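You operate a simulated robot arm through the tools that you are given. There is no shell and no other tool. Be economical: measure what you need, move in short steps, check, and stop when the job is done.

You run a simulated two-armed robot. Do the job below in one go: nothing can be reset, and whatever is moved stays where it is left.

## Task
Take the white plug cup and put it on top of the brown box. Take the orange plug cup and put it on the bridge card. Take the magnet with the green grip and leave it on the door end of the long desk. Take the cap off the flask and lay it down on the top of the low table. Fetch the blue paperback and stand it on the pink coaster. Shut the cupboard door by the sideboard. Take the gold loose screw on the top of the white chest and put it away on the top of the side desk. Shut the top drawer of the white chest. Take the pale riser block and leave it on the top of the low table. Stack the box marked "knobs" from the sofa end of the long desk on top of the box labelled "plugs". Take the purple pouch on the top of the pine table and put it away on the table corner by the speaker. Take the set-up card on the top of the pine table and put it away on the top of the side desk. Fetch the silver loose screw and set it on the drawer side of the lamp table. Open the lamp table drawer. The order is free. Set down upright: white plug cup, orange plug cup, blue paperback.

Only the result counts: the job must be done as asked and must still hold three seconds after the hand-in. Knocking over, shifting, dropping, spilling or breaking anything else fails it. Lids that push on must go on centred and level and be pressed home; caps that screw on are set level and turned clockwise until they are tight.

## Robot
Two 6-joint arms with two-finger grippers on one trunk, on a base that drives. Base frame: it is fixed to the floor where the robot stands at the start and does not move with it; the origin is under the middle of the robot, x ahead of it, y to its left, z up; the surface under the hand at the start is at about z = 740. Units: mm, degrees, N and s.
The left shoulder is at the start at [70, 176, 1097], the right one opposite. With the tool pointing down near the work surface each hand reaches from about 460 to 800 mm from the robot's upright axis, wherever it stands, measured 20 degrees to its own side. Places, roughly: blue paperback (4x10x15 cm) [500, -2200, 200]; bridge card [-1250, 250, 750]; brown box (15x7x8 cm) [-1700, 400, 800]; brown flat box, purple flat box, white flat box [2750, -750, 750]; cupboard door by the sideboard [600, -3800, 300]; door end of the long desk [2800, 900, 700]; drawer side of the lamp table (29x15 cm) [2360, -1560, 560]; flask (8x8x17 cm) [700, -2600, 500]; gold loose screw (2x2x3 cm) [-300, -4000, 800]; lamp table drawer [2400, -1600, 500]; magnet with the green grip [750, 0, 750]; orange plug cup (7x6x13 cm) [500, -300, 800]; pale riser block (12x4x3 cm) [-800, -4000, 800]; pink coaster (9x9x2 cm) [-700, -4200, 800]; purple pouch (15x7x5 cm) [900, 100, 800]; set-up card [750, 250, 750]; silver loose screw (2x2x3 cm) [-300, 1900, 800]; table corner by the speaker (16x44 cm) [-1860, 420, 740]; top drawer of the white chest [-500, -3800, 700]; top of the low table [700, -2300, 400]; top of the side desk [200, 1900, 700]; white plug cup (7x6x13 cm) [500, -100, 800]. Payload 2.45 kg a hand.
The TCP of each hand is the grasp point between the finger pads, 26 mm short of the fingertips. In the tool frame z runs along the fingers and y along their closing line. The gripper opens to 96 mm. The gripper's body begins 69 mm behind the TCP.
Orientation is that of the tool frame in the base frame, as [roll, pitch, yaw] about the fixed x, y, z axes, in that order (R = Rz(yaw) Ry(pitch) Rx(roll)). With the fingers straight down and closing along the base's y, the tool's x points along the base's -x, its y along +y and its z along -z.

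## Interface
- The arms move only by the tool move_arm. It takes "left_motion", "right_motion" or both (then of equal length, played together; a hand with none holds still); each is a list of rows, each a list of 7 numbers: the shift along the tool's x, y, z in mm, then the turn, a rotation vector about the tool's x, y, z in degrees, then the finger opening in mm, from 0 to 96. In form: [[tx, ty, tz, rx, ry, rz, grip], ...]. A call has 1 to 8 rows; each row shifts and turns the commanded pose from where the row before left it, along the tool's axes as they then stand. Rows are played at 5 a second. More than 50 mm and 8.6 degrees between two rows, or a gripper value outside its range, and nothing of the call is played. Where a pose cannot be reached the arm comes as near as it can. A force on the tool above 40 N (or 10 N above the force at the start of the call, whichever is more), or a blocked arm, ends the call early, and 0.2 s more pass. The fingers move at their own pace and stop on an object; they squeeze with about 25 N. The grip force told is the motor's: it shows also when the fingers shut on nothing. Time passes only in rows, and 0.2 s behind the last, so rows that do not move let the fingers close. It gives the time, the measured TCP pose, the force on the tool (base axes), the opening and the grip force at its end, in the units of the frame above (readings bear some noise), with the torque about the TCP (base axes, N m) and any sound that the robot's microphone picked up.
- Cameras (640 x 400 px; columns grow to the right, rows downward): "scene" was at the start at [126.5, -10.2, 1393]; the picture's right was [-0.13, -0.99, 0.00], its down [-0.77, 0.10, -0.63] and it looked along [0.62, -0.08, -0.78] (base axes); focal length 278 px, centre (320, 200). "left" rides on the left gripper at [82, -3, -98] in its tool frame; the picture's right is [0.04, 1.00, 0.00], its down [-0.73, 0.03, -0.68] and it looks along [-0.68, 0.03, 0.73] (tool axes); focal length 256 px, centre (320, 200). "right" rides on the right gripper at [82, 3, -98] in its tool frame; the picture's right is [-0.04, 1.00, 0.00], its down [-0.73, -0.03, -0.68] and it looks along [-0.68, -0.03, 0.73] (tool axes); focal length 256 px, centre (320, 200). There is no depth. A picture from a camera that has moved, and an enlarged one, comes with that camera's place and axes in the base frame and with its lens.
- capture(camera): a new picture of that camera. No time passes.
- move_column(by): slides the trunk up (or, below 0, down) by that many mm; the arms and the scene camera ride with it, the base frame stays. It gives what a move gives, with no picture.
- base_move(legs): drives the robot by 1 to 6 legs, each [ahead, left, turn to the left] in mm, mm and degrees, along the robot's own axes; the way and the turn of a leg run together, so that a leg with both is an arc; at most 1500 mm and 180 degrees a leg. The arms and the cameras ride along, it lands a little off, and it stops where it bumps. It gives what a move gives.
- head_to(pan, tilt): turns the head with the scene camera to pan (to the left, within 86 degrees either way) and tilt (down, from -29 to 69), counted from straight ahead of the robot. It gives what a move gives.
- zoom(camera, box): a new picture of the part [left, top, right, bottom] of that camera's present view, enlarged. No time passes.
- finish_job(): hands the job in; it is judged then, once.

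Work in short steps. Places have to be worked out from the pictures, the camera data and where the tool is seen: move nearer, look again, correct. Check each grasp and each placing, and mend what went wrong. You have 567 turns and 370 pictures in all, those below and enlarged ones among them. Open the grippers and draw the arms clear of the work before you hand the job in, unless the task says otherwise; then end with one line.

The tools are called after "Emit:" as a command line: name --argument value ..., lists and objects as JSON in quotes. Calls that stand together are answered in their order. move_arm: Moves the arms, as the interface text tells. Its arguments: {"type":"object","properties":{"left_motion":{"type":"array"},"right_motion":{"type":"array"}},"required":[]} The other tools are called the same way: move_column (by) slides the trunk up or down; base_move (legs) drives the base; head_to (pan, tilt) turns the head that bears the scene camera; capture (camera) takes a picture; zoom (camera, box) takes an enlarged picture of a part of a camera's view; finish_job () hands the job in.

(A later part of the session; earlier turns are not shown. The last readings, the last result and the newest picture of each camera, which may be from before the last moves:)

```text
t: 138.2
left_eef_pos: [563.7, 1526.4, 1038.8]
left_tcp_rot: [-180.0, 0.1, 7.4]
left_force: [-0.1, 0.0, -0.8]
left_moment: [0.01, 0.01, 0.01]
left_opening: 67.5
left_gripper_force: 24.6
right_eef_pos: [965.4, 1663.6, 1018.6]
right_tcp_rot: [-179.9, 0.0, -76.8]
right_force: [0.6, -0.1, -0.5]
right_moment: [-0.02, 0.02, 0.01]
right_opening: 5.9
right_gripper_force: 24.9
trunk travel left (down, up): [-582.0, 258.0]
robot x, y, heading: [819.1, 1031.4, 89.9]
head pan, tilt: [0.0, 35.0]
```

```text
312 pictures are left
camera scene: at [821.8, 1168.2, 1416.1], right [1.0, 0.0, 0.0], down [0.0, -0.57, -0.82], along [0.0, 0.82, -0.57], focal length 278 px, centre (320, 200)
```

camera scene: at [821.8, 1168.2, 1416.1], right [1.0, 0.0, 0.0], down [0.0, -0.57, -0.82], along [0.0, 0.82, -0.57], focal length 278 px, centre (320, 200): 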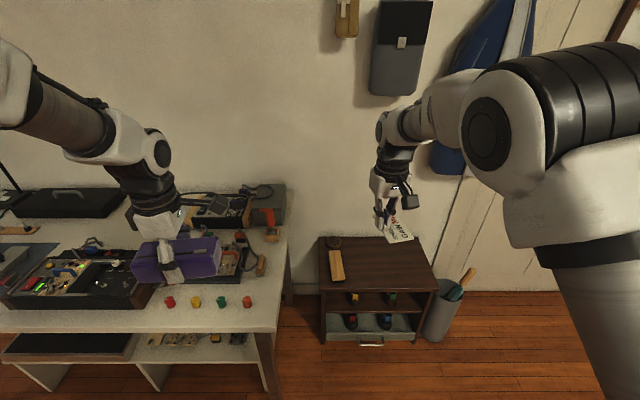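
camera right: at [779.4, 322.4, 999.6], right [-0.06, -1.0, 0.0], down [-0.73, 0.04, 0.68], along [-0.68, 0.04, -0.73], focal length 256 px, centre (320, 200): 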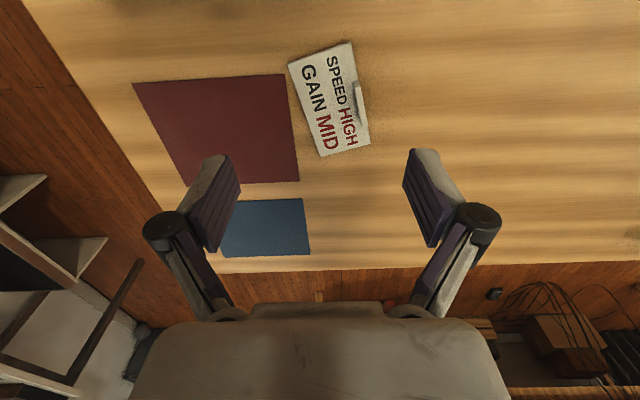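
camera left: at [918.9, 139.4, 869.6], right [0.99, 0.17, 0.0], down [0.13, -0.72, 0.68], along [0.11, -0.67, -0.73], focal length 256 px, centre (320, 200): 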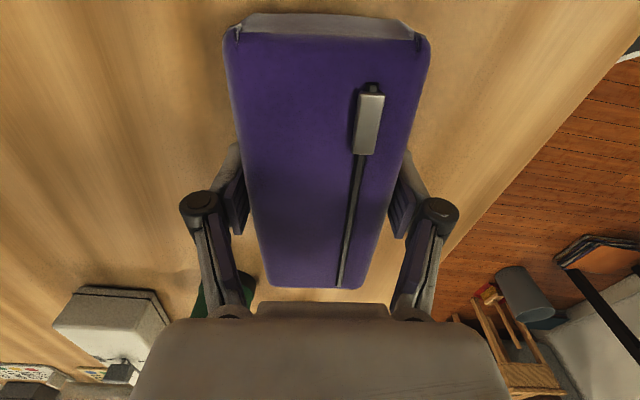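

The side desk's right end is cluttered; I move 450 mm further left to view more of the top.

Emit:
base_move --legs '[[0, 600, 0]]'

Emit:
capture --camera "scene"

```text
t: 141.6
left_eef_pos: [-46.0, 1528.4, 1039.1]
left_tcp_rot: [-180.0, 0.1, 7.4]
left_force: [-0.9, -0.6, -1.4]
left_moment: [0.04, -0.01, 0.02]
left_opening: 67.5
left_gripper_force: 25.2
right_eef_pos: [356.7, 1663.7, 1018.3]
right_tcp_rot: [-180.0, 0.0, -76.8]
right_force: [0.4, -0.3, -0.2]
right_moment: [0.02, 0.0, -0.04]
right_opening: 6.0
right_gripper_force: 24.1
trunk travel left (down, up): [-582.0, 258.0]
robot x, y, heading: [211.8, 1033.5, 90.0]
head pan, tilt: [0.0, 35.0]
```

```text
311 pictures are left
camera scene: at [212.1, 1169.3, 1416.2], right [1.0, 0.0, 0.0], down [0.0, -0.57, -0.82], along [0.0, 0.82, -0.57], focal length 278 px, centre (320, 200)
```

scene: 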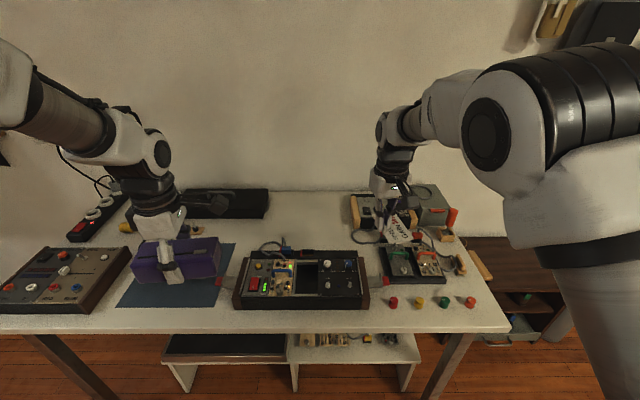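

Free bare desk lies behind the effect box, around x 50–300, y 1920–2030. I drive closer and look from the right wrist camera.

Emit:
base_move --legs '[[180, 60, 0]]'

Emit:
capture --camera "right"

Emit:
capture --camera "scene"

```text
t: 143.2
left_eef_pos: [-101.9, 1706.2, 1039.2]
left_tcp_rot: [180.0, 0.1, 7.0]
left_force: [0.1, -0.5, -1.8]
left_moment: [0.0, 0.0, -0.01]
left_opening: 67.3
left_gripper_force: 24.6
right_eef_pos: [298.1, 1840.0, 1020.8]
right_tcp_rot: [-179.9, 0.1, -77.2]
right_force: [-0.3, 0.0, 0.3]
right_moment: [-0.03, -0.02, 0.0]
right_opening: 6.1
right_gripper_force: 25.2
trunk travel left (down, up): [-582.0, 258.0]
robot x, y, heading: [151.7, 1207.3, 89.9]
head pan, tilt: [0.0, 35.0]
```

```text
310 pictures are left
camera right: at [315.8, 1759.8, 1118.0], right [-0.98, -0.18, 0.0], down [-0.14, 0.72, 0.68], along [-0.13, 0.67, -0.73], focal length 256 px, centre (320, 200)
```

right: 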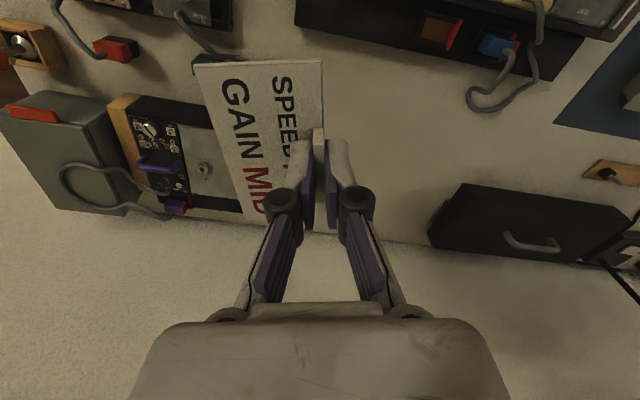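

```text
309 pictures are left
camera scene: at [153.9, 1346.2, 1416.2], right [1.0, -0.01, 0.0], down [0.0, -0.57, -0.82], along [0.0, 0.82, -0.57], focal length 278 px, centre (320, 200)
```

scene: 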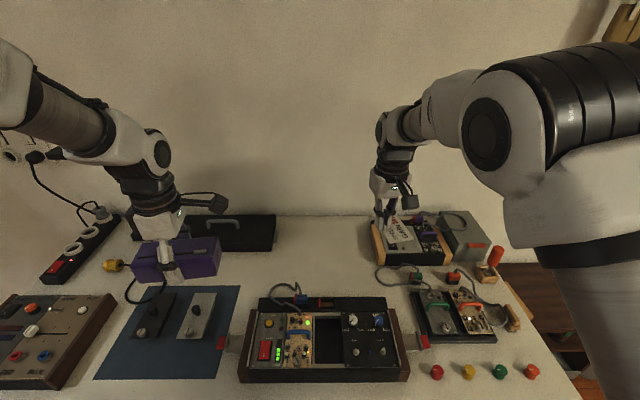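

Free desk at [205,1925] confirmed (device starts at x≈340). I move the card there and come down to ~15 mm above.

Emit:
move_arm --right_motion '[[-34.5, 24, 0, 0, 0, 0, 0], [-34.5, 24, 0, 0, 0, 0, 0], [-34.5, 24, 0, 0, 0, 0, 0], [0, 0, 46, 0, 0, 0, 0], [0, 0, 46, 0, 0, 0, 0], [0, 0, 46, 0, 0, 0, 0], [0, 0, 46, 0, 0, 0, 0], [0, 0, 40, 0, 0, 0, 0]]'

Emit:
capture --camera "right"

Emit:
zoom --camera "scene" --box '[240, 180, 440, 320]'

```text
t: 145.0
left_eef_pos: [-102.6, 1706.4, 1037.4]
left_tcp_rot: [-179.9, 0.2, 7.1]
left_force: [-0.1, 0.4, -1.1]
left_moment: [0.03, 0.02, -0.03]
left_opening: 67.6
left_gripper_force: 25.3
right_eef_pos: [207.4, 1925.1, 795.7]
right_tcp_rot: [180.0, 0.0, -77.1]
right_force: [0.4, -0.1, -1.1]
right_moment: [-0.03, 0.01, 0.0]
right_opening: 6.0
right_gripper_force: 24.7
trunk travel left (down, up): [-582.0, 258.0]
robot x, y, heading: [152.8, 1211.5, 89.7]
head pan, tilt: [0.0, 35.0]
```

```text
308 pictures are left
camera right: at [223.6, 1844.1, 893.1], right [-0.98, -0.18, 0.0], down [-0.14, 0.72, 0.68], along [-0.13, 0.67, -0.73], focal length 256 px, centre (320, 200)
```

right: 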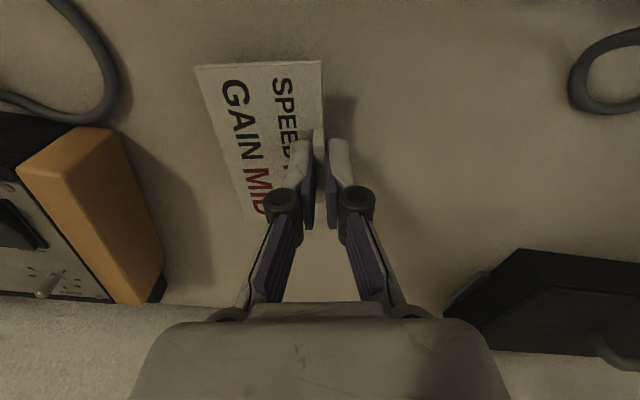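

```text
2.86 times, centred on (340, 250) of scene
camera zoom: at [154.0, 1347.7, 1416.1], right [1.0, -0.01, 0.0], down [0.0, -0.57, -0.82], along [0.0, 0.82, -0.57], focal length 796 px, centre (263, 57)
```

zoom: 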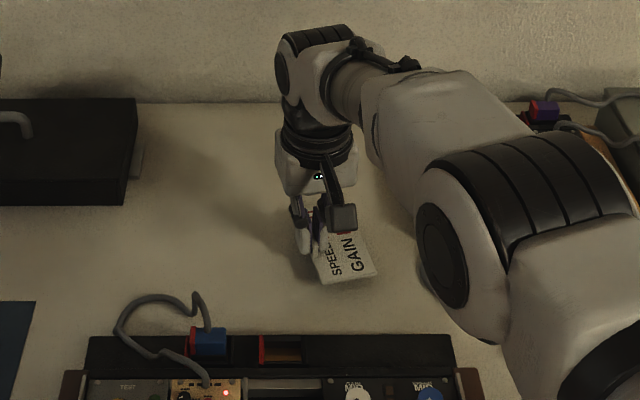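

The space is clear. I lower in small steps until contact.

Emit:
move_arm --right_motion '[[0, 0, 10, 0, 0, 0, 0], [0, 0, 6, 0, 0, 0, 0], [0, 0, 3, 0, 0, 0, 0], [0, 0, 3, 0, 0, 0, 0], [0, 0, 0, 0, 0, 0, 0]]'

```text
t: 146.2
left_eef_pos: [-101.9, 1705.0, 1038.7]
left_tcp_rot: [180.0, 0.2, 7.1]
left_force: [0.0, 0.7, -0.3]
left_moment: [-0.01, 0.0, -0.02]
left_opening: 67.3
left_gripper_force: 25.0
right_eef_pos: [206.9, 1925.9, 773.7]
right_tcp_rot: [179.9, 0.1, -77.2]
right_force: [0.7, 0.4, 0.4]
right_moment: [-0.01, -0.01, -0.03]
right_opening: 6.0
right_gripper_force: 25.1
trunk travel left (down, up): [-582.0, 258.0]
robot x, y, heading: [152.0, 1205.8, 89.7]
head pan, tilt: [0.0, 35.0]
```

Emit:
move_arm --right_motion '[[0, 0, 2, 0, 0, 0, 0], [0, 0, 2, 0, 0, 0, 0], [0, 0, 0, 0, 0, 0, 0]]'

Emit:
capture --camera "right"

```text
t: 147.0
left_eef_pos: [-101.8, 1704.4, 1040.2]
left_tcp_rot: [-179.9, 0.2, 7.1]
left_force: [0.9, -0.1, -1.1]
left_moment: [0.02, 0.0, 0.03]
left_opening: 67.2
left_gripper_force: 25.2
right_eef_pos: [206.4, 1924.4, 772.6]
right_tcp_rot: [-179.9, 0.3, -77.0]
right_force: [-0.2, 1.7, 17.9]
right_moment: [-0.34, -0.12, 0.04]
right_opening: 5.8
right_gripper_force: 25.4
trunk travel left (down, up): [-582.0, 258.0]
robot x, y, heading: [153.8, 1208.5, 89.7]
head pan, tilt: [0.0, 35.0]
```

```text
306 pictures are left
camera right: at [222.8, 1843.4, 870.9], right [-0.98, -0.18, 0.0], down [-0.14, 0.72, 0.68], along [-0.13, 0.67, -0.73], focal length 256 px, centre (320, 200)
```

right: 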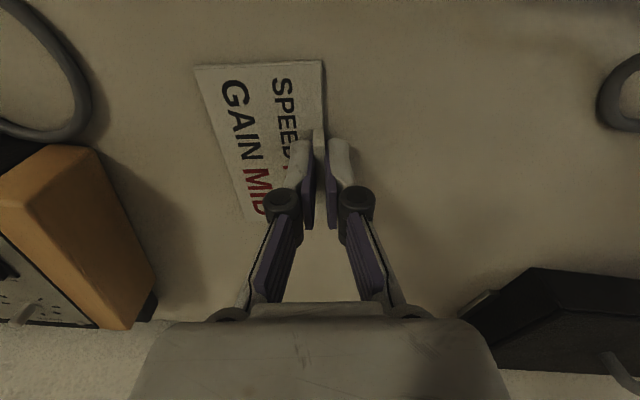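

The card is down. I open, rise and check; then look for the silver screw.

Emit:
move_arm --right_motion '[[0, 0, -1, 0, 0, 0, 25], [0, 0, 0, 0, 0, 0, 40], [0, 0, -40, 0, 0, 0, 40], [0, 0, -45, 0, 0, 0, 40], [0, 0, -45, 0, 0, 0, 40], [0, 0, -45, 0, 0, 0, 40], [0, 0, -45, 0, 0, 0, 40]]'

Emit:
head_to --pan 25 --tilt 38

Emit:
capture --camera "right"

Emit:
capture --camera "scene"

```text
t: 148.6
left_eef_pos: [-101.9, 1705.8, 1039.2]
left_tcp_rot: [-179.9, 0.1, 7.1]
left_force: [-0.6, 0.1, -1.0]
left_moment: [-0.01, -0.04, -0.01]
left_opening: 67.5
left_gripper_force: 25.2
right_eef_pos: [206.4, 1925.2, 989.9]
right_tcp_rot: [180.0, 0.1, -77.1]
right_force: [0.6, 1.5, 0.6]
right_moment: [-0.01, 0.02, -0.03]
right_opening: 40.0
right_gripper_force: 0.0
trunk travel left (down, up): [-582.0, 258.0]
robot x, y, heading: [150.4, 1207.3, 89.4]
head pan, tilt: [0.0, 35.0]
```

```text
t: 149.5
left_eef_pos: [-101.9, 1704.5, 1039.2]
left_tcp_rot: [-179.9, 0.0, 7.1]
left_force: [-0.5, 0.5, -2.1]
left_moment: [0.0, -0.01, -0.04]
left_opening: 67.6
left_gripper_force: 24.7
right_eef_pos: [205.9, 1926.1, 989.7]
right_tcp_rot: [-179.9, 0.0, -77.1]
right_force: [-0.3, 0.3, 0.1]
right_moment: [0.0, 0.0, 0.0]
right_opening: 39.9
right_gripper_force: 0.0
trunk travel left (down, up): [-582.0, 258.0]
robot x, y, heading: [152.2, 1208.1, 89.6]
head pan, tilt: [25.0, 38.0]
```

```text
305 pictures are left
camera right: at [222.7, 1845.9, 1087.5], right [-0.98, -0.18, 0.0], down [-0.14, 0.72, 0.68], along [-0.13, 0.67, -0.73], focal length 256 px, centre (320, 200)
```

right: 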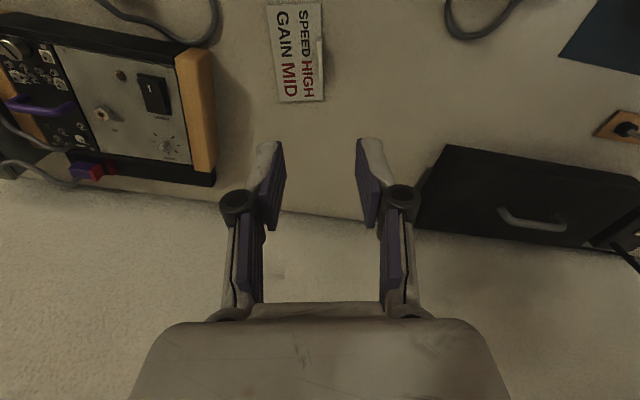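

```text
304 pictures are left
camera scene: at [117.5, 1336.6, 1411.6], right [0.91, 0.42, 0.0], down [0.26, -0.56, -0.79], along [-0.33, 0.72, -0.62], focal length 278 px, centre (320, 200)
```

scene: 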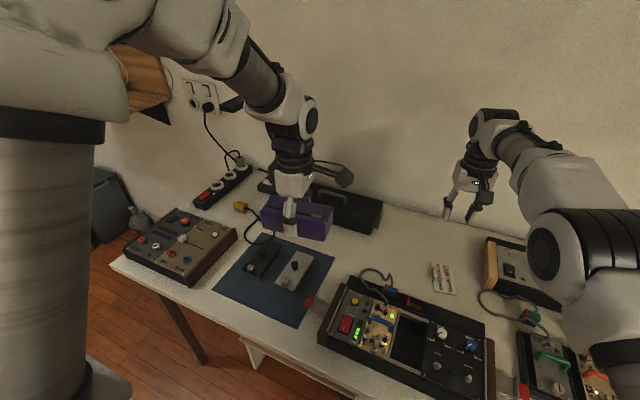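

Card is placed. I zoom on the left part of the desk to find the silver screw.

Emit:
zoom --camera "scene" --box '[110, 140, 350, 320]'

```text
2.22 times, centred on (230, 230) of scene
camera zoom: at [117.5, 1336.6, 1411.6], right [0.91, 0.42, 0.0], down [0.26, -0.56, -0.79], along [-0.33, 0.72, -0.62], focal length 619 px, centre (520, 133)
```

zoom: 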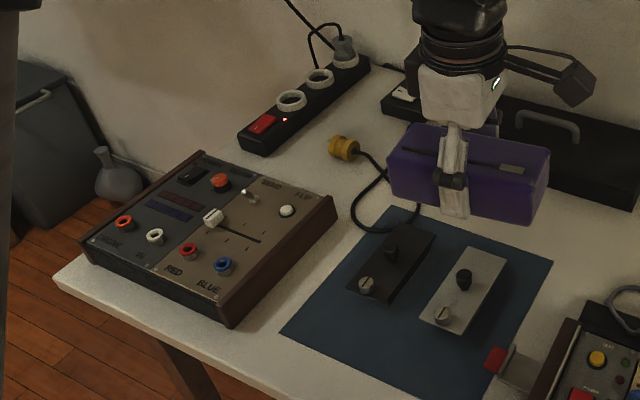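

The spot [-300,1900] is hidden behind the pouch. I raise the left hand and look again.

Emit:
move_arm --left_motion '[[0, 0, -45, 0, 0, 0, 30], [0, 0, -45, 0, 0, 0, 30], [0, 0, -45, 0, 0, 0, 30], [0, 0, -45, 0, 0, 0, 30], [0, 0, -45, 0, 0, 0, 30]]'

Emit:
zoom --camera "scene" --box '[180, 140, 380, 280]'

```text
t: 150.7
left_eef_pos: [-100.1, 1704.9, 1265.6]
left_tcp_rot: [180.0, 0.2, 7.2]
left_force: [0.2, -0.5, -0.7]
left_moment: [0.0, -0.05, 0.0]
left_opening: 67.4
left_gripper_force: 24.9
right_eef_pos: [206.6, 1926.4, 990.2]
right_tcp_rot: [180.0, 0.1, -77.1]
right_force: [0.0, -0.7, 0.7]
right_moment: [0.02, 0.01, 0.04]
right_opening: 40.1
right_gripper_force: 0.0
trunk travel left (down, up): [-582.0, 258.0]
robot x, y, heading: [151.2, 1210.5, 89.6]
head pan, tilt: [25.0, 38.0]
```

```text
2.86 times, centred on (280, 210) of scene
camera zoom: at [117.7, 1336.2, 1411.6], right [0.91, 0.42, 0.0], down [0.26, -0.56, -0.79], along [-0.33, 0.72, -0.62], focal length 796 px, centre (434, 171)
```

zoom: 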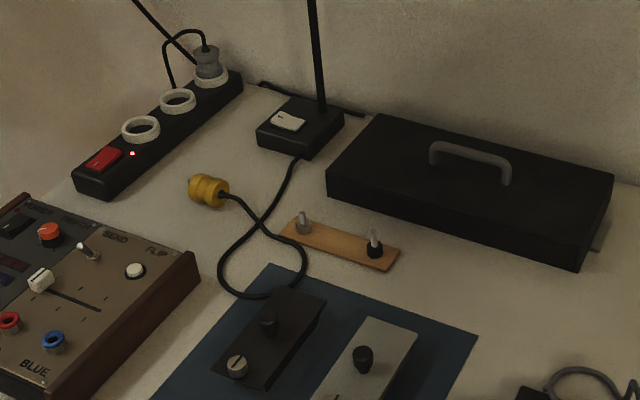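

A wooden strip holds a silver and a black screw, near [-325,1925]. I zoom in more.

Emit:
zoom --camera "scene" --box '[255, 185, 320, 230]'

```text
8.89 times, centred on (288, 208) of scene
camera zoom: at [117.7, 1336.2, 1411.6], right [0.91, 0.42, 0.0], down [0.26, -0.56, -0.79], along [-0.33, 0.72, -0.62], focal length 2475 px, centre (609, 133)
```

zoom: 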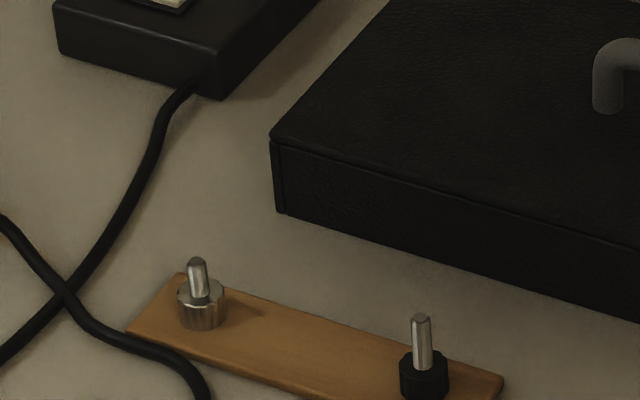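

The silver screw stands head-down at ≈[-329,1929]. I pull the right hand back, strafe 530 mm left and view from the wrist camera.

Emit:
move_arm --right_motion '[[40, 0, 0, 0, 0, 0, 60], [40, 0, 0, 0, 0, 0, 60], [40, 0, 0, 0, 0, 0, 60], [30, 0, 0, 0, 0, 0, 60]]'

Emit:
base_move --legs '[[0, 525, 0.4]]'

Emit:
head_to --pan 0 --tilt 35

Emit:
capture --camera "scene"

Emit:
capture --camera "right"

```text
t: 151.9
left_eef_pos: [-99.6, 1704.5, 1263.8]
left_tcp_rot: [-179.9, 0.1, 7.1]
left_force: [0.4, 0.3, -1.8]
left_moment: [0.0, 0.0, 0.0]
left_opening: 67.4
left_gripper_force: 25.2
right_eef_pos: [255.3, 1771.8, 939.9]
right_tcp_rot: [175.6, -5.9, -79.4]
right_force: [0.4, 0.8, -0.3]
right_moment: [0.03, 0.0, 0.01]
right_opening: 59.7
right_gripper_force: 0.0
trunk travel left (down, up): [-582.0, 258.0]
robot x, y, heading: [152.9, 1208.2, 89.5]
head pan, tilt: [25.0, 38.0]
stopped in row 4 (right hand): the arm was blocked; the commanded pose is now the measured one
```

```text
t: 154.9
left_eef_pos: [-629.4, 1707.0, 1264.2]
left_tcp_rot: [180.0, 0.1, 7.3]
left_force: [0.1, 0.1, -1.2]
left_moment: [-0.02, -0.02, 0.0]
left_opening: 67.3
left_gripper_force: 24.9
right_eef_pos: [-274.5, 1774.8, 941.8]
right_tcp_rot: [175.6, -5.7, -79.3]
right_force: [0.3, -0.1, -0.6]
right_moment: [0.0, 0.01, -0.01]
right_opening: 60.1
right_gripper_force: 0.1
trunk travel left (down, up): [-582.0, 258.0]
robot x, y, heading: [-373.6, 1211.7, 90.1]
head pan, tilt: [25.0, 38.0]
```

```text
t: 155.8
left_eef_pos: [-628.9, 1705.5, 1265.2]
left_tcp_rot: [-179.9, 0.2, 7.4]
left_force: [0.1, -0.8, -1.1]
left_moment: [-0.07, 0.02, -0.02]
left_opening: 67.3
left_gripper_force: 25.0
right_eef_pos: [-273.3, 1774.0, 941.8]
right_tcp_rot: [175.6, -5.8, -79.3]
right_force: [0.0, 0.7, -0.6]
right_moment: [-0.04, -0.02, 0.0]
right_opening: 60.0
right_gripper_force: 0.0
trunk travel left (down, up): [-582.0, 258.0]
robot x, y, heading: [-378.0, 1210.9, 90.0]
head pan, tilt: [0.0, 35.0]
```

```text
300 pictures are left
camera scene: at [-373.9, 1348.1, 1416.2], right [1.0, 0.0, 0.0], down [0.0, -0.57, -0.82], along [0.0, 0.82, -0.57], focal length 278 px, centre (320, 200)
```

scene: 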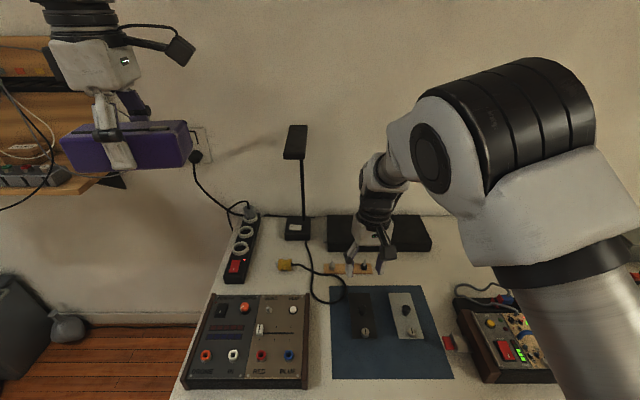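

```text
299 pictures are left
camera right: at [-255.0, 1704.6, 1047.7], right [-0.99, -0.14, 0.07], down [-0.07, 0.8, 0.6], along [-0.14, 0.58, -0.8], focal length 256 px, centre (320, 200)
```

right: 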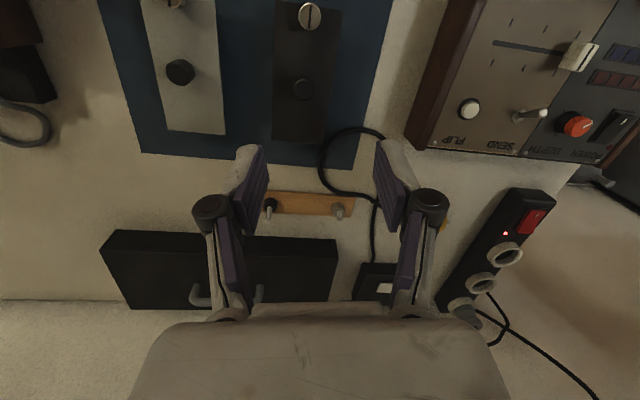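

The screw is near [-335,1930]. I level the hand and bring it above the screw.

Emit:
move_arm --right_motion '[[0, 0, 0, 4.4, -5.8, 0, 50], [-41, 7.5, 12, 0, 0, 0, 50], [-41, 7.5, 12, 0, 0, 0, 50], [-41, 7.5, 12, 0, 0, 0, 50], [-41, 7.5, 12, 0, 0, 0, 50], [0, 0, 20, 0, 0, 0, 50]]'

Emit:
zoom --camera "right" --box '[200, 40, 440, 240]'

```text
t: 157.2
left_eef_pos: [-630.1, 1704.1, 1265.2]
left_tcp_rot: [-179.8, 0.3, 7.3]
left_force: [0.2, 0.1, -0.8]
left_moment: [0.03, -0.02, 0.02]
left_opening: 67.4
left_gripper_force: 25.5
right_eef_pos: [-331.5, 1926.8, 875.4]
right_tcp_rot: [-179.9, -0.1, -79.5]
right_force: [0.5, -0.2, 0.4]
right_moment: [0.03, 0.0, -0.05]
right_opening: 50.2
right_gripper_force: 0.1
trunk travel left (down, up): [-582.0, 258.0]
robot x, y, heading: [-376.2, 1205.5, 89.9]
head pan, tilt: [0.0, 35.0]
```

```text
2.00 times, centred on (320, 140) of right
camera zoom: at [-319.2, 1846.7, 973.7], right [-0.99, -0.14, 0.0], down [-0.11, 0.73, 0.68], along [-0.1, 0.67, -0.73], focal length 512 px, centre (320, 320)
```

zoom: 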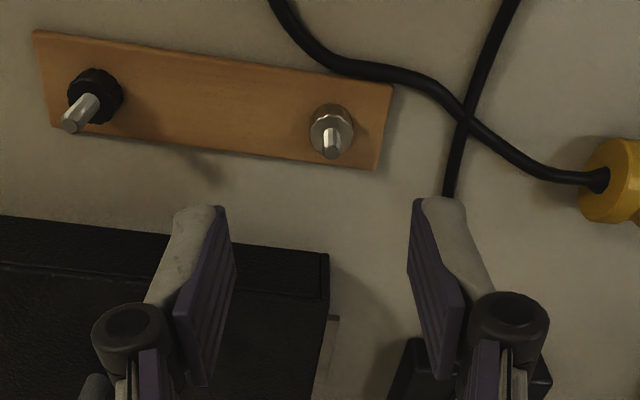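

Head at ≈[-336,1933]; the cable is near, so I narrow the opening to 36, descend and close on the head.

Emit:
move_arm --right_motion '[[-7, 3, 10, 0, 0, 0, 36], [0, 0, 35, 0, 0, 0, 36], [0, 0, 35, 0, 0, 0, 36], [0, 0, 12, 0, 0, 0, 36], [0, 0, 5, 0, 0, 0, 36]]'

Emit:
zoom --camera "right" --box '[240, 90, 400, 210]'

```text
t: 158.4
left_eef_pos: [-628.6, 1704.6, 1265.2]
left_tcp_rot: [-179.9, 0.3, 7.3]
left_force: [-0.3, -0.2, -2.2]
left_moment: [0.01, 0.03, -0.01]
left_opening: 67.5
left_gripper_force: 24.7
right_eef_pos: [-332.4, 1927.8, 778.0]
right_tcp_rot: [-180.0, -0.1, -79.5]
right_force: [0.3, 0.2, 0.1]
right_moment: [0.01, -0.01, 0.02]
right_opening: 36.0
right_gripper_force: 0.1
right hand out of reach, approached as far as the arm can: row 3
trunk travel left (down, up): [-582.0, 258.0]
robot x, y, heading: [-372.4, 1209.2, 90.0]
head pan, tilt: [0.0, 35.0]
```

```text
3.33 times, centred on (320, 150) of right
camera zoom: at [-320.0, 1847.2, 876.0], right [-0.99, -0.14, 0.0], down [-0.11, 0.73, 0.68], along [-0.1, 0.67, -0.73], focal length 853 px, centre (320, 367)
```

zoom: 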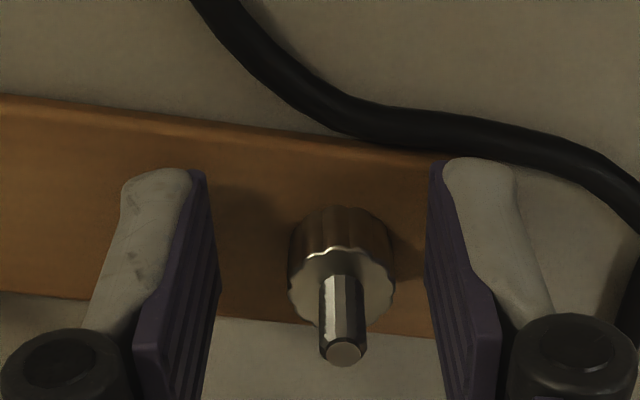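

The head sits between the pads. I close.

Emit:
move_arm --right_motion '[[0, 3, 2, 0, 0, 0, 36], [0, 0, 0, 0, 0, 0, 10], [0, 0, 0, 0, 0, 0, 10], [0, 0, 0, 0, 0, 0, 10]]'

Emit:
zoom --camera "right" --box '[240, 90, 400, 210]'

```text
t: 159.4
left_eef_pos: [-629.9, 1706.6, 1264.7]
left_tcp_rot: [180.0, 0.2, 7.3]
left_force: [0.2, 0.5, -1.3]
left_moment: [-0.01, -0.01, 0.05]
left_opening: 67.5
left_gripper_force: 25.3
right_eef_pos: [-334.5, 1925.9, 776.2]
right_tcp_rot: [-180.0, 0.0, -79.6]
right_force: [1.5, 0.2, 1.0]
right_moment: [0.02, 0.01, -0.01]
right_opening: 17.2
right_gripper_force: 25.2
right hand out of reach, approached as far as the arm can: row 1
trunk travel left (down, up): [-582.0, 258.0]
robot x, y, heading: [-373.7, 1211.3, 89.9]
head pan, tilt: [0.0, 35.0]
```

```text
3.33 times, centred on (320, 150) of right
camera zoom: at [-322.3, 1846.0, 874.0], right [-0.99, -0.14, 0.0], down [-0.11, 0.73, 0.68], along [-0.1, 0.67, -0.73], focal length 853 px, centre (320, 367)
```

zoom: 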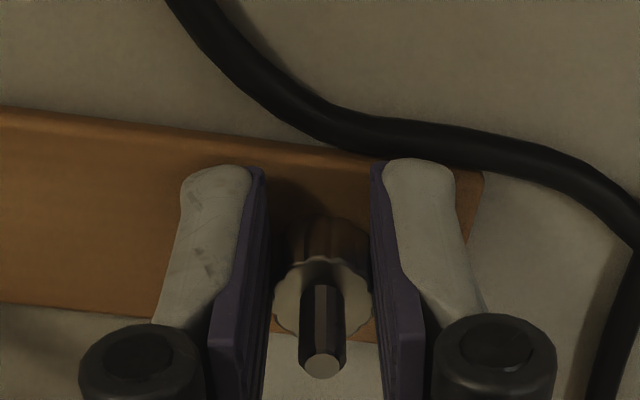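

Gripped (17 mm). I lift it straight up and then swing the right hand to the right side for the trip to the speaker corner.

Emit:
move_arm --right_motion '[[0, 0, -20, 0, 0, 0, 10], [0, 0, -45, 0, 0, 0, 10], [0, 0, -45, 0, 0, 0, 10], [0, 0, -45, 0, 0, 0, 10], [0, 0, -45, 0, 0, 0, 10], [0, 0, -45, 0, 0, 0, 10], [34, -29, 0, 0, 0, 0, 10], [34, -29, 0, 0, 0, 0, 10]]'

Emit:
move_arm --right_motion '[[34, -29, 0, 0, 0, 0, 10], [34, -29, 0, 0, 0, 0, 10], [34, -29, 0, 0, 0, 0, 10], [34, -29, 0, 0, 0, 0, 10], [34, -29, 0, 0, 0, 0, 10], [34, -29, 0, 0, 0, 0, 10], [34, -29, 0, 0, 0, 0, 10]]'

Emit:
capture --camera "scene"

Emit:
capture --camera "right"

```text
t: 161.2
left_eef_pos: [-628.8, 1705.0, 1264.5]
left_tcp_rot: [-180.0, 0.2, 7.4]
left_force: [-0.2, -0.6, -1.1]
left_moment: [0.02, -0.01, 0.0]
left_opening: 67.4
left_gripper_force: 24.8
right_eef_pos: [-260.8, 1871.1, 1019.7]
right_tcp_rot: [-180.0, 0.1, -79.5]
right_force: [0.2, -0.3, -0.3]
right_moment: [0.02, 0.01, 0.03]
right_opening: 17.0
right_gripper_force: 24.3
right hand out of reach, approached as far as the arm can: row 2, 3, 5, 6
trunk travel left (down, up): [-582.0, 258.0]
robot x, y, heading: [-374.8, 1207.2, 89.9]
head pan, tilt: [0.0, 35.0]
```

```text
t: 162.8
left_eef_pos: [-626.5, 1703.3, 1266.2]
left_tcp_rot: [-179.9, 0.2, 7.4]
left_force: [0.0, 0.2, -1.2]
left_moment: [0.04, 0.04, -0.02]
left_opening: 67.3
left_gripper_force: 25.3
right_eef_pos: [-16.0, 1673.7, 1018.9]
right_tcp_rot: [180.0, 0.1, -79.4]
right_force: [1.1, 0.5, -0.4]
right_moment: [0.0, 0.03, -0.01]
right_opening: 17.0
right_gripper_force: 25.0
trunk travel left (down, up): [-582.0, 258.0]
robot x, y, heading: [-376.5, 1211.6, 90.0]
head pan, tilt: [0.0, 35.0]
```

```text
295 pictures are left
camera scene: at [-370.7, 1346.2, 1416.4], right [1.0, 0.0, 0.0], down [0.0, -0.57, -0.82], along [0.0, 0.82, -0.57], focal length 278 px, centre (320, 200)
```

scene: 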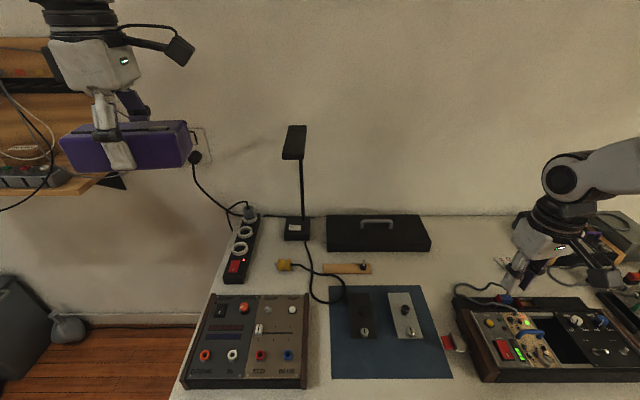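

```text
294 pictures are left
camera right: at [-3.1, 1592.5, 1117.5], right [-0.99, -0.14, 0.0], down [-0.1, 0.73, 0.68], along [-0.1, 0.67, -0.73], focal length 256 px, centre (320, 200)
```

right: 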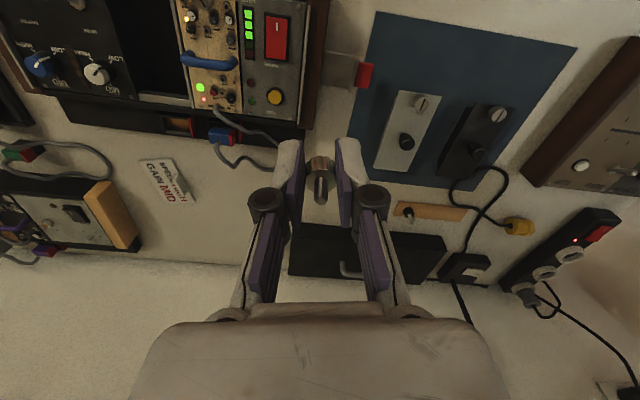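

Both items are held. I lower the left hand somewhat, back off, and drive to the staging spot at heading -155°.

Emit:
move_arm --left_motion '[[0, 0, 45, 0, 0, 0, 30], [0, 0, 45, 0, 0, 0, 30], [0, 0, 45, 0, 0, 0, 30], [0, 0, 40, 0, 0, 0, 30]]'

Emit:
base_move --legs '[[-160, 0, 0], [0, 520, 0], [0, 0, 115]]'

Emit:
capture --camera "scene"

```text
t: 163.8
left_eef_pos: [-627.5, 1706.6, 1086.9]
left_tcp_rot: [-179.9, 0.3, 7.2]
left_force: [-0.3, 0.8, -1.6]
left_moment: [-0.02, -0.01, 0.0]
left_opening: 67.6
left_gripper_force: 25.4
right_eef_pos: [-17.7, 1676.4, 1019.7]
right_tcp_rot: [180.0, -0.1, -79.4]
right_force: [0.0, 0.2, 0.0]
right_moment: [0.01, 0.02, -0.01]
right_opening: 16.8
right_gripper_force: 25.2
trunk travel left (down, up): [-582.0, 258.0]
robot x, y, heading: [-373.4, 1208.6, 89.6]
head pan, tilt: [0.0, 35.0]
```

```text
t: 172.7
left_eef_pos: [-1236.0, 602.7, 1088.4]
left_tcp_rot: [-179.9, 0.1, 123.4]
left_force: [0.2, 0.5, -1.7]
left_moment: [-0.01, -0.01, -0.03]
left_opening: 67.4
left_gripper_force: 24.8
right_eef_pos: [-1475.7, 1163.2, 1018.2]
right_tcp_rot: [-179.9, -0.1, 36.6]
right_force: [-0.4, 0.7, 0.8]
right_moment: [0.01, 0.02, -0.01]
right_opening: 17.2
right_gripper_force: 24.7
trunk travel left (down, up): [-582.0, 258.0]
robot x, y, heading: [-900.2, 1048.0, -154.0]
head pan, tilt: [0.0, 35.0]
```

```text
293 pictures are left
camera scene: at [-1024.8, 986.8, 1416.2], right [-0.44, 0.9, 0.0], down [0.52, 0.25, -0.82], along [-0.74, -0.36, -0.57], focal length 278 px, centre (320, 200)
```

scene: 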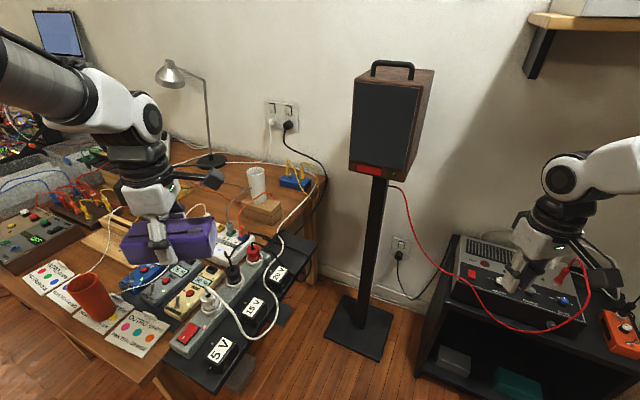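

The staging is fine. I drive in a little deeper than before, to about [-1285,970].

Emit:
base_move --legs '[[380, -98, -1]]'

Emit:
head_to --pan 12 --tilt 42

Emit:
capture --camera "scene"

Emit:
zoom --camera "scene" --box '[200, 80, 440, 260]'

```text
t: 175.2
left_eef_pos: [-1625.6, 535.5, 1088.6]
left_tcp_rot: [180.0, 0.2, 122.5]
left_force: [-0.3, 0.2, -0.2]
left_moment: [-0.01, -0.02, 0.04]
left_opening: 67.4
left_gripper_force: 24.7
right_eef_pos: [-1855.2, 1098.9, 1020.5]
right_tcp_rot: [-180.0, 0.0, 35.7]
right_force: [-0.3, 0.6, -0.6]
right_moment: [0.03, 0.0, -0.02]
right_opening: 16.9
right_gripper_force: 25.0
trunk travel left (down, up): [-582.0, 258.0]
robot x, y, heading: [-1281.0, 973.6, -155.0]
head pan, tilt: [0.0, 35.0]
```

```text
t: 175.9
left_eef_pos: [-1625.6, 536.3, 1089.2]
left_tcp_rot: [-180.0, 0.3, 122.6]
left_force: [0.2, -0.2, -1.3]
left_moment: [0.0, 0.01, -0.01]
left_opening: 67.5
left_gripper_force: 24.6
right_eef_pos: [-1856.2, 1100.0, 1019.6]
right_tcp_rot: [-179.9, 0.0, 35.8]
right_force: [-1.2, -0.1, 0.7]
right_moment: [0.02, -0.04, 0.05]
right_opening: 16.8
right_gripper_force: 25.4
trunk travel left (down, up): [-582.0, 258.0]
robot x, y, heading: [-1281.9, 975.8, -154.8]
head pan, tilt: [12.0, 42.0]
```

```text
292 pictures are left
camera scene: at [-1395.3, 902.6, 1405.7], right [-0.6, 0.8, 0.0], down [0.53, 0.4, -0.74], along [-0.59, -0.45, -0.67], focal length 278 px, centre (320, 200)
```

scene: 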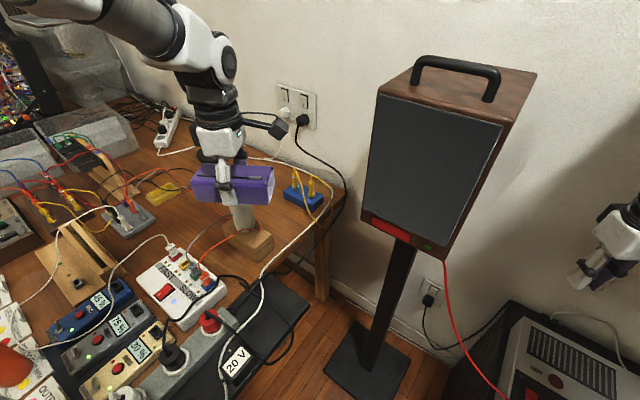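

```text
2.22 times, centred on (320, 170) of scene
camera zoom: at [-1395.3, 902.6, 1405.7], right [-0.6, 0.8, 0.0], down [0.53, 0.4, -0.74], along [-0.59, -0.45, -0.67], focal length 619 px, centre (320, 267)
```

zoom: 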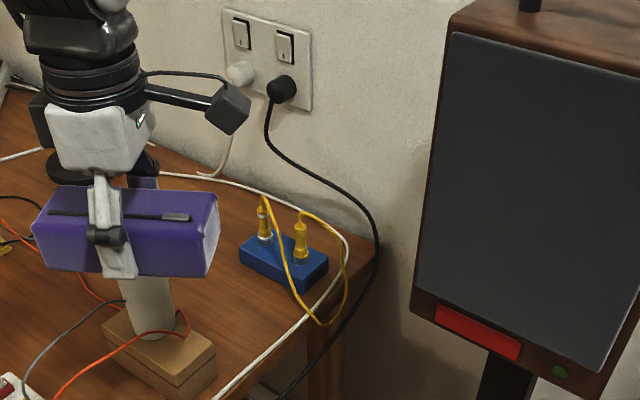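

The free strip is x -1760…-1890, y 340…490. I turn the pouch square (yaw 90°) and move it over [-1822,413] at height.

Emit:
move_arm --left_motion '[[0, 0, 0, 0, 0, 8.15, 30], [0, 0, 0, 0, 0, 8.15, 30], [0, 0, 0, 0, 0, 8.15, 30], [0, 0, 0, 0, 0, 8.15, 30], [-25, -39, 0, 0, 0, 0, 30], [-25, -39, 0, 0, 0, 0, 30], [-25, -39, 0, 0, 0, 0, 30], [-24, -39, 0, 0, 0, 0, 30]]'

Emit:
move_arm --left_motion '[[-24, -40, 0, 0, 0, 0, 30], [0, 0, 45, 0, 0, 0, 30], [0, 0, 45, 0, 0, 0, 30], [0, 0, 0, 0, 0, 0, 30]]'

Emit:
zoom --camera "scene" --box '[200, 80, 440, 260]'

Emit:
capture --camera "left"

```text
t: 177.7
left_eef_pos: [-1782.7, 432.2, 1086.9]
left_tcp_rot: [179.8, 0.1, 90.0]
left_force: [-0.8, 0.0, -0.9]
left_moment: [0.02, -0.03, 0.0]
left_opening: 67.4
left_gripper_force: 25.0
right_eef_pos: [-1858.2, 1098.4, 1018.3]
right_tcp_rot: [-179.8, -0.3, 35.6]
right_force: [0.7, -0.9, -0.6]
right_moment: [0.0, -0.02, -0.02]
right_opening: 16.9
right_gripper_force: 24.5
trunk travel left (down, up): [-582.0, 258.0]
robot x, y, heading: [-1281.7, 971.2, -154.7]
head pan, tilt: [12.0, 42.0]
```

```text
t: 178.7
left_eef_pos: [-1823.2, 413.4, 997.0]
left_tcp_rot: [179.9, 0.2, 89.9]
left_force: [-0.8, 0.2, -0.9]
left_moment: [-0.01, 0.04, 0.0]
left_opening: 67.5
left_gripper_force: 24.8
right_eef_pos: [-1856.4, 1098.8, 1018.5]
right_tcp_rot: [-179.8, 0.0, 35.7]
right_force: [-0.6, 0.1, 0.4]
right_moment: [0.01, -0.03, -0.02]
right_opening: 17.0
right_gripper_force: 25.1
trunk travel left (down, up): [-582.0, 258.0]
robot x, y, heading: [-1282.6, 977.3, -154.9]
head pan, tilt: [12.0, 42.0]
```

```text
2.22 times, centred on (320, 170) of scene
camera zoom: at [-1396.1, 901.9, 1405.5], right [-0.6, 0.8, 0.0], down [0.53, 0.4, -0.74], along [-0.59, -0.45, -0.67], focal length 619 px, centre (320, 267)
```

zoom: 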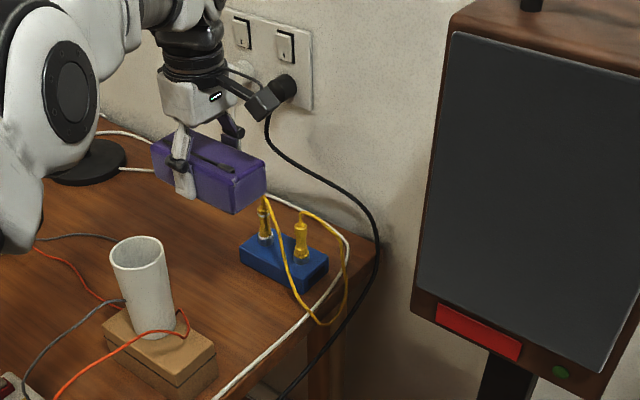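

```text
289 pictures are left
camera left: at [-1825.9, 495.8, 1095.6], right [1.0, 0.04, 0.0], down [0.03, -0.73, 0.68], along [0.03, -0.68, -0.73], focal length 256 px, centre (320, 200)
```

left: 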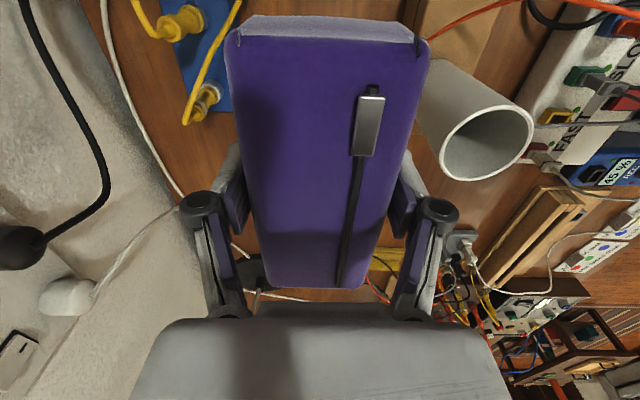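

Position looks right. I lower to z≈860 and check the clearance between forearm and white cup.

Emit:
move_arm --left_motion '[[0, 0, 35, 0, 0, 0, 30], [0, 0, 35, 0, 0, 0, 30], [0, 0, 35, 0, 0, 0, 30], [0, 0, 32, 0, 0, 0, 30], [0, 0, 0, 0, 0, 0, 30]]'

Emit:
capture --camera "scene"

Emit:
capture --camera "left"

```text
t: 179.9
left_eef_pos: [-1823.2, 411.7, 862.4]
left_tcp_rot: [-180.0, 0.2, 89.9]
left_force: [1.4, 0.2, -0.6]
left_moment: [0.01, 0.03, 0.01]
left_opening: 67.5
left_gripper_force: 25.0
right_eef_pos: [-1856.6, 1100.2, 1020.0]
right_tcp_rot: [-179.9, 0.1, 35.7]
right_force: [0.8, -1.2, -0.5]
right_moment: [-0.04, 0.0, 0.03]
right_opening: 17.1
right_gripper_force: 24.5
trunk travel left (down, up): [-582.0, 258.0]
robot x, y, heading: [-1282.9, 975.2, -155.0]
head pan, tilt: [12.0, 42.0]
```

```text
288 pictures are left
camera scene: at [-1394.5, 903.0, 1405.8], right [-0.6, 0.8, 0.0], down [0.53, 0.4, -0.74], along [-0.59, -0.45, -0.67], focal length 278 px, centre (320, 200)
```

scene: 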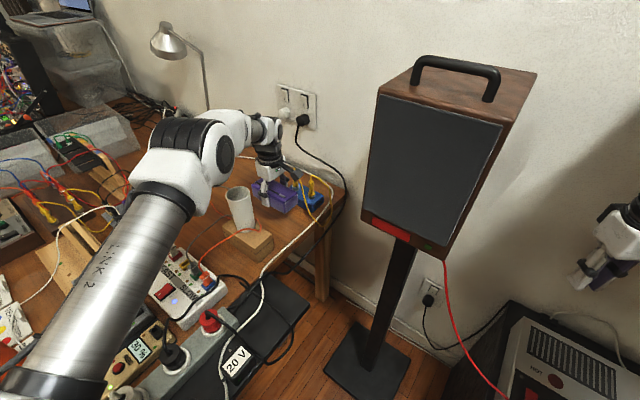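

```text
287 pictures are left
camera left: at [-1824.5, 495.1, 960.7], right [1.0, 0.04, 0.0], down [0.03, -0.73, 0.68], along [0.03, -0.68, -0.73], focal length 256 px, centre (320, 200)
```

left: 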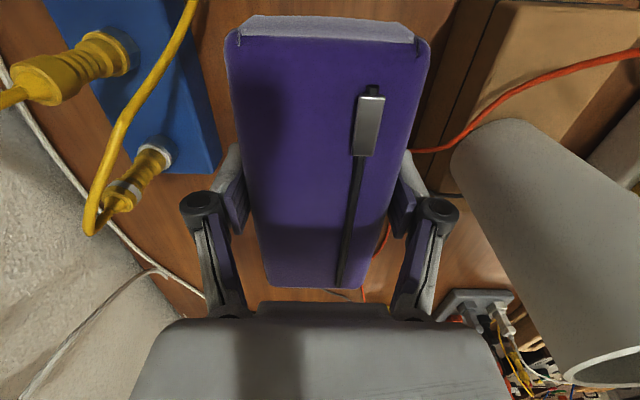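

Clearances are good. I lower to contact.

Emit:
move_arm --left_motion '[[0, 0, 35, 0, 0, 0, 30], [0, 0, 35, 0, 0, 0, 30], [0, 0, 13, 0, 0, 0, 30], [0, 0, 4, 0, 0, 0, 30], [0, 0, 3, 0, 0, 0, 30], [0, 0, 2, 0, 0, 0, 30]]'

Emit:
zoom --camera "scene" --box '[140, 80, 380, 280]'

```text
t: 181.3
left_eef_pos: [-1820.8, 411.6, 771.3]
left_tcp_rot: [-180.0, 0.1, 90.0]
left_force: [-0.6, -0.9, 2.4]
left_moment: [0.06, 0.13, 0.07]
left_opening: 67.5
left_gripper_force: 24.9
right_eef_pos: [-1855.4, 1100.0, 1019.7]
right_tcp_rot: [-179.9, -0.1, 35.7]
right_force: [-0.6, -0.5, 0.3]
right_moment: [-0.01, 0.0, 0.0]
right_opening: 17.0
right_gripper_force: 24.4
trunk travel left (down, up): [-582.0, 258.0]
robot x, y, heading: [-1284.0, 976.0, -155.1]
head pan, tilt: [12.0, 42.0]
```

```text
2.00 times, centred on (260, 180) of scene
camera zoom: at [-1394.5, 902.7, 1405.8], right [-0.6, 0.8, 0.0], down [0.53, 0.4, -0.74], along [-0.59, -0.45, -0.67], focal length 557 px, centre (440, 240)
```

zoom: 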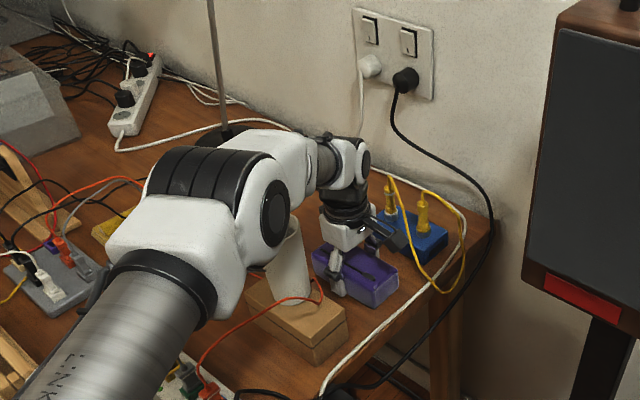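

Contact (2.4 N at z 771). I release with a moderate opening and rise straight up.

Emit:
move_arm --left_motion '[[0, 0, 1, 0, 0, 0, 67], [0, 0, 0, 0, 0, 0, 84], [0, 0, 0, 0, 0, 0, 84], [0, 0, -40, 0, 0, 0, 84], [0, 0, -45, 0, 0, 0, 84], [0, 0, -45, 0, 0, 0, 84], [0, 0, -45, 0, 0, 0, 84], [0, 0, -45, 0, 0, 0, 84]]'

Emit:
move_arm --left_motion '[[0, 0, -45, 0, 0, 0, 84], [0, 0, -45, 0, 0, 0, 84], [0, 0, 0, 0, 0, 0, 84]]'

Emit:
zoom --camera "scene" --box '[140, 80, 380, 280]'

Emit:
capture --camera "left"

```text
t: 183.1
left_eef_pos: [-1819.3, 411.5, 989.0]
left_tcp_rot: [179.8, 0.3, 89.9]
left_force: [0.5, 0.0, 0.2]
left_moment: [-0.01, -0.02, 0.02]
left_opening: 84.2
left_gripper_force: 0.1
right_eef_pos: [-1855.8, 1101.4, 1019.4]
right_tcp_rot: [180.0, 0.0, 35.7]
right_force: [0.4, 0.3, -0.7]
right_moment: [0.01, -0.01, 0.0]
right_opening: 17.1
right_gripper_force: 25.3
trunk travel left (down, up): [-582.0, 258.0]
robot x, y, heading: [-1281.9, 972.7, -155.0]
head pan, tilt: [12.0, 42.0]
```

```text
t: 183.9
left_eef_pos: [-1820.5, 410.3, 1080.4]
left_tcp_rot: [179.8, 0.1, 89.9]
left_force: [0.0, 0.4, -0.7]
left_moment: [0.02, -0.02, 0.01]
left_opening: 83.8
left_gripper_force: 0.1
right_eef_pos: [-1856.0, 1098.7, 1019.4]
right_tcp_rot: [-179.9, -0.1, 35.7]
right_force: [-0.1, 0.3, -0.1]
right_moment: [0.0, 0.01, 0.06]
right_opening: 17.1
right_gripper_force: 25.3
trunk travel left (down, up): [-582.0, 258.0]
robot x, y, heading: [-1283.2, 974.4, -154.9]
head pan, tilt: [12.0, 42.0]
```

```text
2.00 times, centred on (260, 180) of scene
camera zoom: at [-1395.5, 902.1, 1405.6], right [-0.6, 0.8, 0.0], down [0.53, 0.4, -0.74], along [-0.59, -0.45, -0.67], focal length 557 px, centre (440, 240)
```

zoom: 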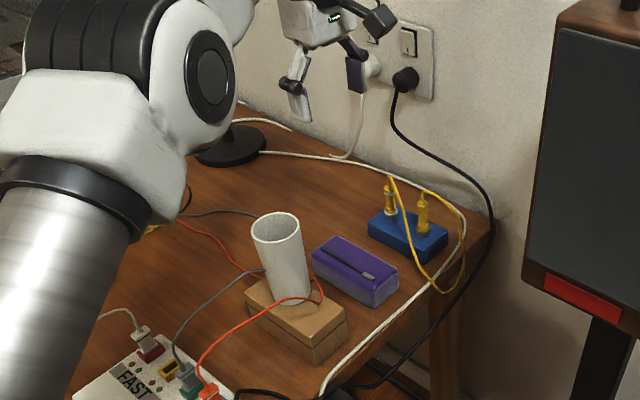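

```text
284 pictures are left
camera left: at [-1823.0, 493.7, 1177.9], right [1.0, 0.04, 0.0], down [0.03, -0.73, 0.68], along [0.03, -0.68, -0.73], focal length 256 px, centre (320, 200)
```

left: 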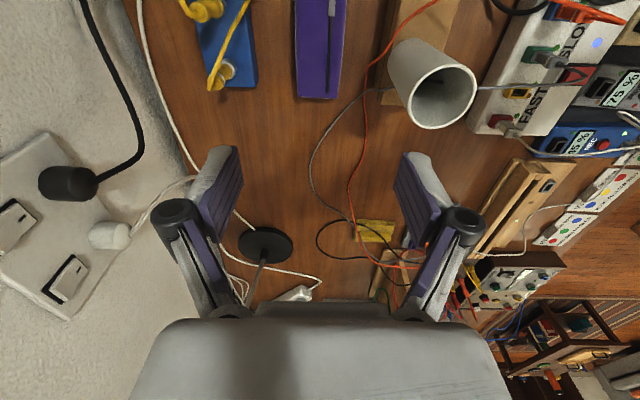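

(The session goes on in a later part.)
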